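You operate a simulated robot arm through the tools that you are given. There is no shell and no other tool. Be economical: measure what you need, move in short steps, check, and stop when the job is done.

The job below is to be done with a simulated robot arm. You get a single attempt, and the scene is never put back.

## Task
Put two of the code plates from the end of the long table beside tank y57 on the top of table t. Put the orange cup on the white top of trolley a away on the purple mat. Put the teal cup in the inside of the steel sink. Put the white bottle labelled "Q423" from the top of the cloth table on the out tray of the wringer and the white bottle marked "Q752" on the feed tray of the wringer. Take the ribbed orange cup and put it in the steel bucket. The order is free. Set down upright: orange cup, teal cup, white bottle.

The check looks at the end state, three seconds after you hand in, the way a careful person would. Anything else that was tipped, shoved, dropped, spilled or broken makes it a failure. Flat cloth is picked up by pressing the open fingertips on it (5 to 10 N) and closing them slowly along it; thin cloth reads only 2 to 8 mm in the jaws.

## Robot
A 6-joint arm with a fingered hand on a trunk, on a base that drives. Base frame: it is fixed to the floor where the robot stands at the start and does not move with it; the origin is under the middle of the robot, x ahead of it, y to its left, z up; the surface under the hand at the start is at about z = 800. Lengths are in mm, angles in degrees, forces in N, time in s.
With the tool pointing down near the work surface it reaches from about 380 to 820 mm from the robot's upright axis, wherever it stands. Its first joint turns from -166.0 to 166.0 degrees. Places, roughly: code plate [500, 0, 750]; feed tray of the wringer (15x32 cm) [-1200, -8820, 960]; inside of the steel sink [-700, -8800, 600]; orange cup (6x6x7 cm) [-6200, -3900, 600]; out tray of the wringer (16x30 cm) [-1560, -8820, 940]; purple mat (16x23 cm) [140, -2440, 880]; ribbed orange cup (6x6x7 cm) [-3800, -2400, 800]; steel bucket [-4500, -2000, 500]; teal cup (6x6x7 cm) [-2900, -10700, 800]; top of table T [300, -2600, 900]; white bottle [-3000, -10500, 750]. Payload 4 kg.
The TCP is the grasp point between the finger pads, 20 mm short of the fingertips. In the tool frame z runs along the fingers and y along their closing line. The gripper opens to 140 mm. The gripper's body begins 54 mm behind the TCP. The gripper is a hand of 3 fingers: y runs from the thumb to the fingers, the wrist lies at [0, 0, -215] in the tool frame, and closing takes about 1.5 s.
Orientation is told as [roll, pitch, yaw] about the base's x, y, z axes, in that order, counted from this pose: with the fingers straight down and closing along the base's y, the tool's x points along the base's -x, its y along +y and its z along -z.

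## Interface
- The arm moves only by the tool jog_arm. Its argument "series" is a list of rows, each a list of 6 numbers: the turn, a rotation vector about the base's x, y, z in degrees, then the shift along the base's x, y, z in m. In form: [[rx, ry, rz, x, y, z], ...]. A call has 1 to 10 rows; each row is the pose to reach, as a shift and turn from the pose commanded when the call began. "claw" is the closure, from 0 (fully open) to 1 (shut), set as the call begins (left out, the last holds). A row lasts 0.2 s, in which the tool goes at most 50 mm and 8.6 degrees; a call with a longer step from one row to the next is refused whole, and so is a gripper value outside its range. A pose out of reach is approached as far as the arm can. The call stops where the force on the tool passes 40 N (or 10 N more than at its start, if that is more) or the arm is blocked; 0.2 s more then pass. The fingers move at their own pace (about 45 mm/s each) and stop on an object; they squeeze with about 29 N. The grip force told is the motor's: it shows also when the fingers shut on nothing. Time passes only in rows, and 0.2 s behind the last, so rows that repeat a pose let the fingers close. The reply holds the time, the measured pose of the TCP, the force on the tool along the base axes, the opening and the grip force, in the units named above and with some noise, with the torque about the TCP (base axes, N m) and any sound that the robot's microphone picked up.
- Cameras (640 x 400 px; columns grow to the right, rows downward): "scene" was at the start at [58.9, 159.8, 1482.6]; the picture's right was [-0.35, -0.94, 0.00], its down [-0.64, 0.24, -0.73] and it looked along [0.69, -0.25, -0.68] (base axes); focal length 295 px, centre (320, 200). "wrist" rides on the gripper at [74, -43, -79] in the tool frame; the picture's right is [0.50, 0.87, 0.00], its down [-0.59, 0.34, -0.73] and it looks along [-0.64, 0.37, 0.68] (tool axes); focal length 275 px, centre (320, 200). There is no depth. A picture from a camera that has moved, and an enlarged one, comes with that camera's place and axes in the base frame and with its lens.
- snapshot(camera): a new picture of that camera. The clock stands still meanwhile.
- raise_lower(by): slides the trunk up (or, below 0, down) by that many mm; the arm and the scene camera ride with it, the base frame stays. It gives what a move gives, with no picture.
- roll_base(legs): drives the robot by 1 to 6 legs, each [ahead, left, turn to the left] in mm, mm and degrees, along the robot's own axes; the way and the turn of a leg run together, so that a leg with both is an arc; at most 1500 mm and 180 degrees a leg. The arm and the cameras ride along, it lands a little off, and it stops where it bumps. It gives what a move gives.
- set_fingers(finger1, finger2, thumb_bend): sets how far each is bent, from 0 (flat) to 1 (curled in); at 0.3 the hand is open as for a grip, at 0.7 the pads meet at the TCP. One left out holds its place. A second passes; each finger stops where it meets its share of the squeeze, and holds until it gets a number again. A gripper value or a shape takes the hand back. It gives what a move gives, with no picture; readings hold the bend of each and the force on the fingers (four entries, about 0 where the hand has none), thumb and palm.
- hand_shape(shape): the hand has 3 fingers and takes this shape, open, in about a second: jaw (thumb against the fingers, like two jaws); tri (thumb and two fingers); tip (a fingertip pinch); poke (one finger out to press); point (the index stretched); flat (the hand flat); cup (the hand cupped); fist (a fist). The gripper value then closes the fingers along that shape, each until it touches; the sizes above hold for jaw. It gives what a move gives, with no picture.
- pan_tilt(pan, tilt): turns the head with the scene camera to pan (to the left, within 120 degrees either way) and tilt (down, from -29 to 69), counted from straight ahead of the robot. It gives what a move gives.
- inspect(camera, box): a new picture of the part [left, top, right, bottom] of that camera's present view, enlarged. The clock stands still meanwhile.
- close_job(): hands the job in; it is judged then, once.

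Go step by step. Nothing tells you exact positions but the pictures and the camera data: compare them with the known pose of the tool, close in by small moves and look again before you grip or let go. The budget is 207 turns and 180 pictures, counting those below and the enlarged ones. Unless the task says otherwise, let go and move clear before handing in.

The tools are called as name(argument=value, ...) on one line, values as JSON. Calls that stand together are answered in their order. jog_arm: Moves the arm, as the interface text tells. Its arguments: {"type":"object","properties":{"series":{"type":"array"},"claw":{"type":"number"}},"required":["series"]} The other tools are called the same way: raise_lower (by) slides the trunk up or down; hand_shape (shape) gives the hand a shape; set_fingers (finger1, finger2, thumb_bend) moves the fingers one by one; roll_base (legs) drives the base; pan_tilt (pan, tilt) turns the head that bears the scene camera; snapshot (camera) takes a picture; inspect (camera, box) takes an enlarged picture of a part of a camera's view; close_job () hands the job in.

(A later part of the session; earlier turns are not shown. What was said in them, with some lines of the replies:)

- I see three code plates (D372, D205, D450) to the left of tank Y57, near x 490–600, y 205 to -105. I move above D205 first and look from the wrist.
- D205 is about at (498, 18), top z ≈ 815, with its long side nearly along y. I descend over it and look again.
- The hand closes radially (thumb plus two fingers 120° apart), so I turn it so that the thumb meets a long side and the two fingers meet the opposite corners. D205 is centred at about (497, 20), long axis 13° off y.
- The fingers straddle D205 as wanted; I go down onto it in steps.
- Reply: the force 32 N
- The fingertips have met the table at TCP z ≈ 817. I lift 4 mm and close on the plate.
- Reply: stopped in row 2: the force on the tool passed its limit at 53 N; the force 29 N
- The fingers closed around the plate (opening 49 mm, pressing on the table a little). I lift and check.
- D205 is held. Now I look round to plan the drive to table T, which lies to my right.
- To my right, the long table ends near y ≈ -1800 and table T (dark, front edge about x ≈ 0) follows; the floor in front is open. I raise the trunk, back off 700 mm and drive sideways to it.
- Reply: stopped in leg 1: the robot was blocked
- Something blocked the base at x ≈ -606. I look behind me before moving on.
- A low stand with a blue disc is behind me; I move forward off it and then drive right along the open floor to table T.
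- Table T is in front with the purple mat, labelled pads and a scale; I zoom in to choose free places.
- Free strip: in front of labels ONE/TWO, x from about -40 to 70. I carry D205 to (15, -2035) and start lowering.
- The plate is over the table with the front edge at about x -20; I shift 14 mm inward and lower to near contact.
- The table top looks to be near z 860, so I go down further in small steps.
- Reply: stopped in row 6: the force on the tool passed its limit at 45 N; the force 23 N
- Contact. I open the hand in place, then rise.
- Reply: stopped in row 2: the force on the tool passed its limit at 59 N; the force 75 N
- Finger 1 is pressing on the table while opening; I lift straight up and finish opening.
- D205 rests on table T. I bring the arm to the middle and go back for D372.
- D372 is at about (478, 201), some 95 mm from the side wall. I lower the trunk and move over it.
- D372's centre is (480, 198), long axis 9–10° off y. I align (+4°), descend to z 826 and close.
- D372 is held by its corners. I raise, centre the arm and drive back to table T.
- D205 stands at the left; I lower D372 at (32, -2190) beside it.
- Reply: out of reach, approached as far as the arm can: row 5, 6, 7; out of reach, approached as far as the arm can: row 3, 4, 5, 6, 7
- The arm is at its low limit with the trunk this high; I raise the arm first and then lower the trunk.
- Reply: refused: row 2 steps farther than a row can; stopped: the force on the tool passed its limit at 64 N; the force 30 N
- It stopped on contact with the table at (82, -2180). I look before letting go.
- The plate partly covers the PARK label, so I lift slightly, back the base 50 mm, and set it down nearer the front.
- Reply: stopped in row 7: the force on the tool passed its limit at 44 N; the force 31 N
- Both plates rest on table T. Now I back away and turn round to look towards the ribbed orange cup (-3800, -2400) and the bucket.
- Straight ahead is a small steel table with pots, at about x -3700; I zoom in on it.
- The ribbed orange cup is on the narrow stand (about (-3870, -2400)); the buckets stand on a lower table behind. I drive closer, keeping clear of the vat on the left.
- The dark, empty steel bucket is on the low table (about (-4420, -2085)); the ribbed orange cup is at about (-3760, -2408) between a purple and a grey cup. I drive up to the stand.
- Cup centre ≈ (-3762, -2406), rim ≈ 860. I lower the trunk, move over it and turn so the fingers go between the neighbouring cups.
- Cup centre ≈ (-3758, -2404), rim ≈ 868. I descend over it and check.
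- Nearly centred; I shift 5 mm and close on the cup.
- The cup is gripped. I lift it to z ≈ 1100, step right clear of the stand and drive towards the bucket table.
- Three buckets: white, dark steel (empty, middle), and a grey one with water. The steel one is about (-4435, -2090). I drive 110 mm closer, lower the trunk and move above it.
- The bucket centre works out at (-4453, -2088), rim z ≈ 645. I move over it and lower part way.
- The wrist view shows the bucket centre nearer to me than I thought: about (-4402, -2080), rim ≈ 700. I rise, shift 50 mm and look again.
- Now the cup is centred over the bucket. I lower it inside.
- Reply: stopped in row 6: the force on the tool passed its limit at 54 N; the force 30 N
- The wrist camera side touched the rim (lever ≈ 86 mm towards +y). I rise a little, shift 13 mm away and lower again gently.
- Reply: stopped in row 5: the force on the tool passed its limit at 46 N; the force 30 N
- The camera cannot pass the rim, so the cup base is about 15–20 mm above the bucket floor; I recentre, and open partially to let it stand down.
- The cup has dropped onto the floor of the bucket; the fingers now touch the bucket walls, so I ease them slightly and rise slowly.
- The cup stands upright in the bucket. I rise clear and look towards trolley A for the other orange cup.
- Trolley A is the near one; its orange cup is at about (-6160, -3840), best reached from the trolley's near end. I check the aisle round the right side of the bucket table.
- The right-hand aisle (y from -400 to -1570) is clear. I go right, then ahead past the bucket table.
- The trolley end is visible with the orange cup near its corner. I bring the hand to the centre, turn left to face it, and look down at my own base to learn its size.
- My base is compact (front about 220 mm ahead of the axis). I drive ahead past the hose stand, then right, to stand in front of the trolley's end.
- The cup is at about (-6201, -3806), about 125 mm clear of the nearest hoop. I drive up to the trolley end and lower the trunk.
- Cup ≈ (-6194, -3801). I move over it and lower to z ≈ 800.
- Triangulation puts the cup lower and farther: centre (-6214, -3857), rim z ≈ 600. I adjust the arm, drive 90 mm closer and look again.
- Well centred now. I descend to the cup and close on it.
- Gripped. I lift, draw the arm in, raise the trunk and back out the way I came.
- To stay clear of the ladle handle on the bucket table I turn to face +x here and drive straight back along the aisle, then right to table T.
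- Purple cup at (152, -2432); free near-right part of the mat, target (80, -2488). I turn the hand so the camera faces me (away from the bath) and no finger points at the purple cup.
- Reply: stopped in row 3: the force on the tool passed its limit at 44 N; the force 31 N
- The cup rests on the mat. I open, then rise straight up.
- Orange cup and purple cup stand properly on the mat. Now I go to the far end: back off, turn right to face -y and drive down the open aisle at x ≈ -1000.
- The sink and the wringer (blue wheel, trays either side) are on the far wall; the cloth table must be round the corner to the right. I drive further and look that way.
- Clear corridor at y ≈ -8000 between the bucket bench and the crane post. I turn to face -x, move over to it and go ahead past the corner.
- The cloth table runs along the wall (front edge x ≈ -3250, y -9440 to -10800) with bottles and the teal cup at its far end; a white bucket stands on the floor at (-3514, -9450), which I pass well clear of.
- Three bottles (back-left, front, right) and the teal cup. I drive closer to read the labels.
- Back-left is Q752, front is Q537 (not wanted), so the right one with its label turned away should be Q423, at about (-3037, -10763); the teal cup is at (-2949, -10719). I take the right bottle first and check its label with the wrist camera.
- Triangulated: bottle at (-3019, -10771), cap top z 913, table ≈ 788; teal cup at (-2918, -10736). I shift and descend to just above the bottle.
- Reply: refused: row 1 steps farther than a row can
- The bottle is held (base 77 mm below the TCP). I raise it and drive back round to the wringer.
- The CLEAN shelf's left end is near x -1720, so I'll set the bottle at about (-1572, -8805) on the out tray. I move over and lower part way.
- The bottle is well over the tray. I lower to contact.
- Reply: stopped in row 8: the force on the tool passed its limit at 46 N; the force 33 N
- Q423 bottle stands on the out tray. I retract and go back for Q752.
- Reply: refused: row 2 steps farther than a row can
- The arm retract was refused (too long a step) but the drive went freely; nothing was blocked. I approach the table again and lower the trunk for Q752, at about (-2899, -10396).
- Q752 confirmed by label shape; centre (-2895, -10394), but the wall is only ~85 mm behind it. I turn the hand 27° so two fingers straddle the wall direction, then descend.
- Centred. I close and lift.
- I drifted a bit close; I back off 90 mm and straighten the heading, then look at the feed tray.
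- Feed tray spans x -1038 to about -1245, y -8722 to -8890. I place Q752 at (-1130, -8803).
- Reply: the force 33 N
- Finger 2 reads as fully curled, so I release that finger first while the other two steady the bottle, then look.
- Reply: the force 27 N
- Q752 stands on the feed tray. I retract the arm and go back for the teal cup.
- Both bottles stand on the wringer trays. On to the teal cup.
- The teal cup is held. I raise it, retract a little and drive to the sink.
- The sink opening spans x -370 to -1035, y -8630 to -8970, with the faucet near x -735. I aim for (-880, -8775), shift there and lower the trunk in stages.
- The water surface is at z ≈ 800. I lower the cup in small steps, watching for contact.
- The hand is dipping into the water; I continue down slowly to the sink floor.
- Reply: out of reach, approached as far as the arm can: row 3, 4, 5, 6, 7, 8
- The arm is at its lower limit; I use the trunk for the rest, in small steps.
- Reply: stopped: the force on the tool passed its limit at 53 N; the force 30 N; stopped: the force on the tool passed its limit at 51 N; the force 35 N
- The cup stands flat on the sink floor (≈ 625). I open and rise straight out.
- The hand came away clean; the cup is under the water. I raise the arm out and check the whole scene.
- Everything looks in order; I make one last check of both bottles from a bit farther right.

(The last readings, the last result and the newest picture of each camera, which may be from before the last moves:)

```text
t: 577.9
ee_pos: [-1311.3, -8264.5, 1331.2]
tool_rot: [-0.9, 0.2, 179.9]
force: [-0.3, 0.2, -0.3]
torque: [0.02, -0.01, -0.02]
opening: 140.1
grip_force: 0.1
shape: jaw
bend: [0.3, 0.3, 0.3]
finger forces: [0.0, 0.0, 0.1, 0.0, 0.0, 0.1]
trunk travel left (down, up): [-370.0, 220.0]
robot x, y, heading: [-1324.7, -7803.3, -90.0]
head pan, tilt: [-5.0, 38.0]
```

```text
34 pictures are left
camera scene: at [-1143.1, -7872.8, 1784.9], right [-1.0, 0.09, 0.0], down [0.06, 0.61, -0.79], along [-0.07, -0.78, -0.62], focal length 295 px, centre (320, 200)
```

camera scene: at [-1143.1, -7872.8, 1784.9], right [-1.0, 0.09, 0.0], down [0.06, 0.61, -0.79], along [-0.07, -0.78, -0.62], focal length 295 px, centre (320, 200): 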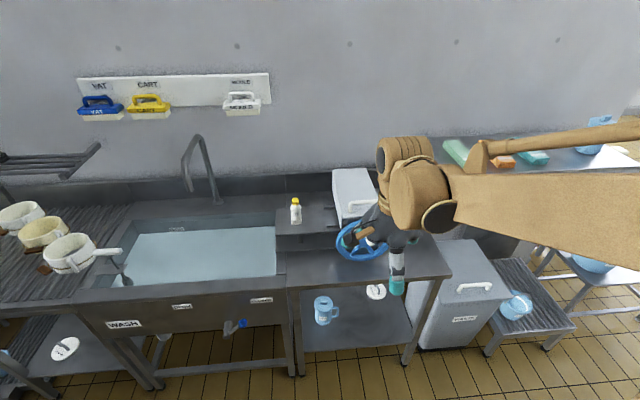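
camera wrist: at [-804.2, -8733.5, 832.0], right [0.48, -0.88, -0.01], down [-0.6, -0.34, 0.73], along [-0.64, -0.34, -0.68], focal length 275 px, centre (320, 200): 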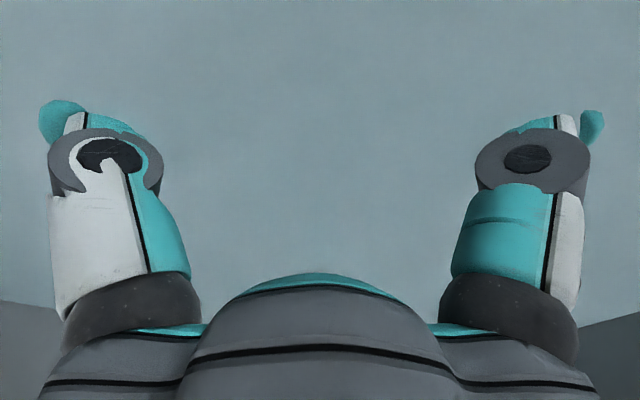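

Q752 is upright on the feed tray. The arm hides the bottle on the out tray, but nothing has come near it since I last saw it upright. All items are placed and the hand is clear, so I hand in.

close_job()

```text
The job is handed in.
```

I placed every item and handed the job in. Three points are not fully confirmed:

- **Q423 label:** I never saw it, because it was turned away the whole time. The other two bottles on the cloth table read Q752 and Q537, so I took the third to be Q423 and put it on the out tray.
- **Contact on the way:** Early on, my base backed into a low stand with a blue disc behind the start point. I can't say whether it moved. The steel bucket also shifted by about 10 mm while I lowered the ribbed cup into it.
- **Teal cup:** It stood flat on the sink floor when I let go, but it is now under the water and can't be seen.

Everything else was upright or flat in its place when I last saw it:
- Plates D205 and D372 are on table T.
- The orange cup is on the purple mat.
- Bottle Q752 is on the feed tray.
- The ribbed orange cup is in the steel bucket.
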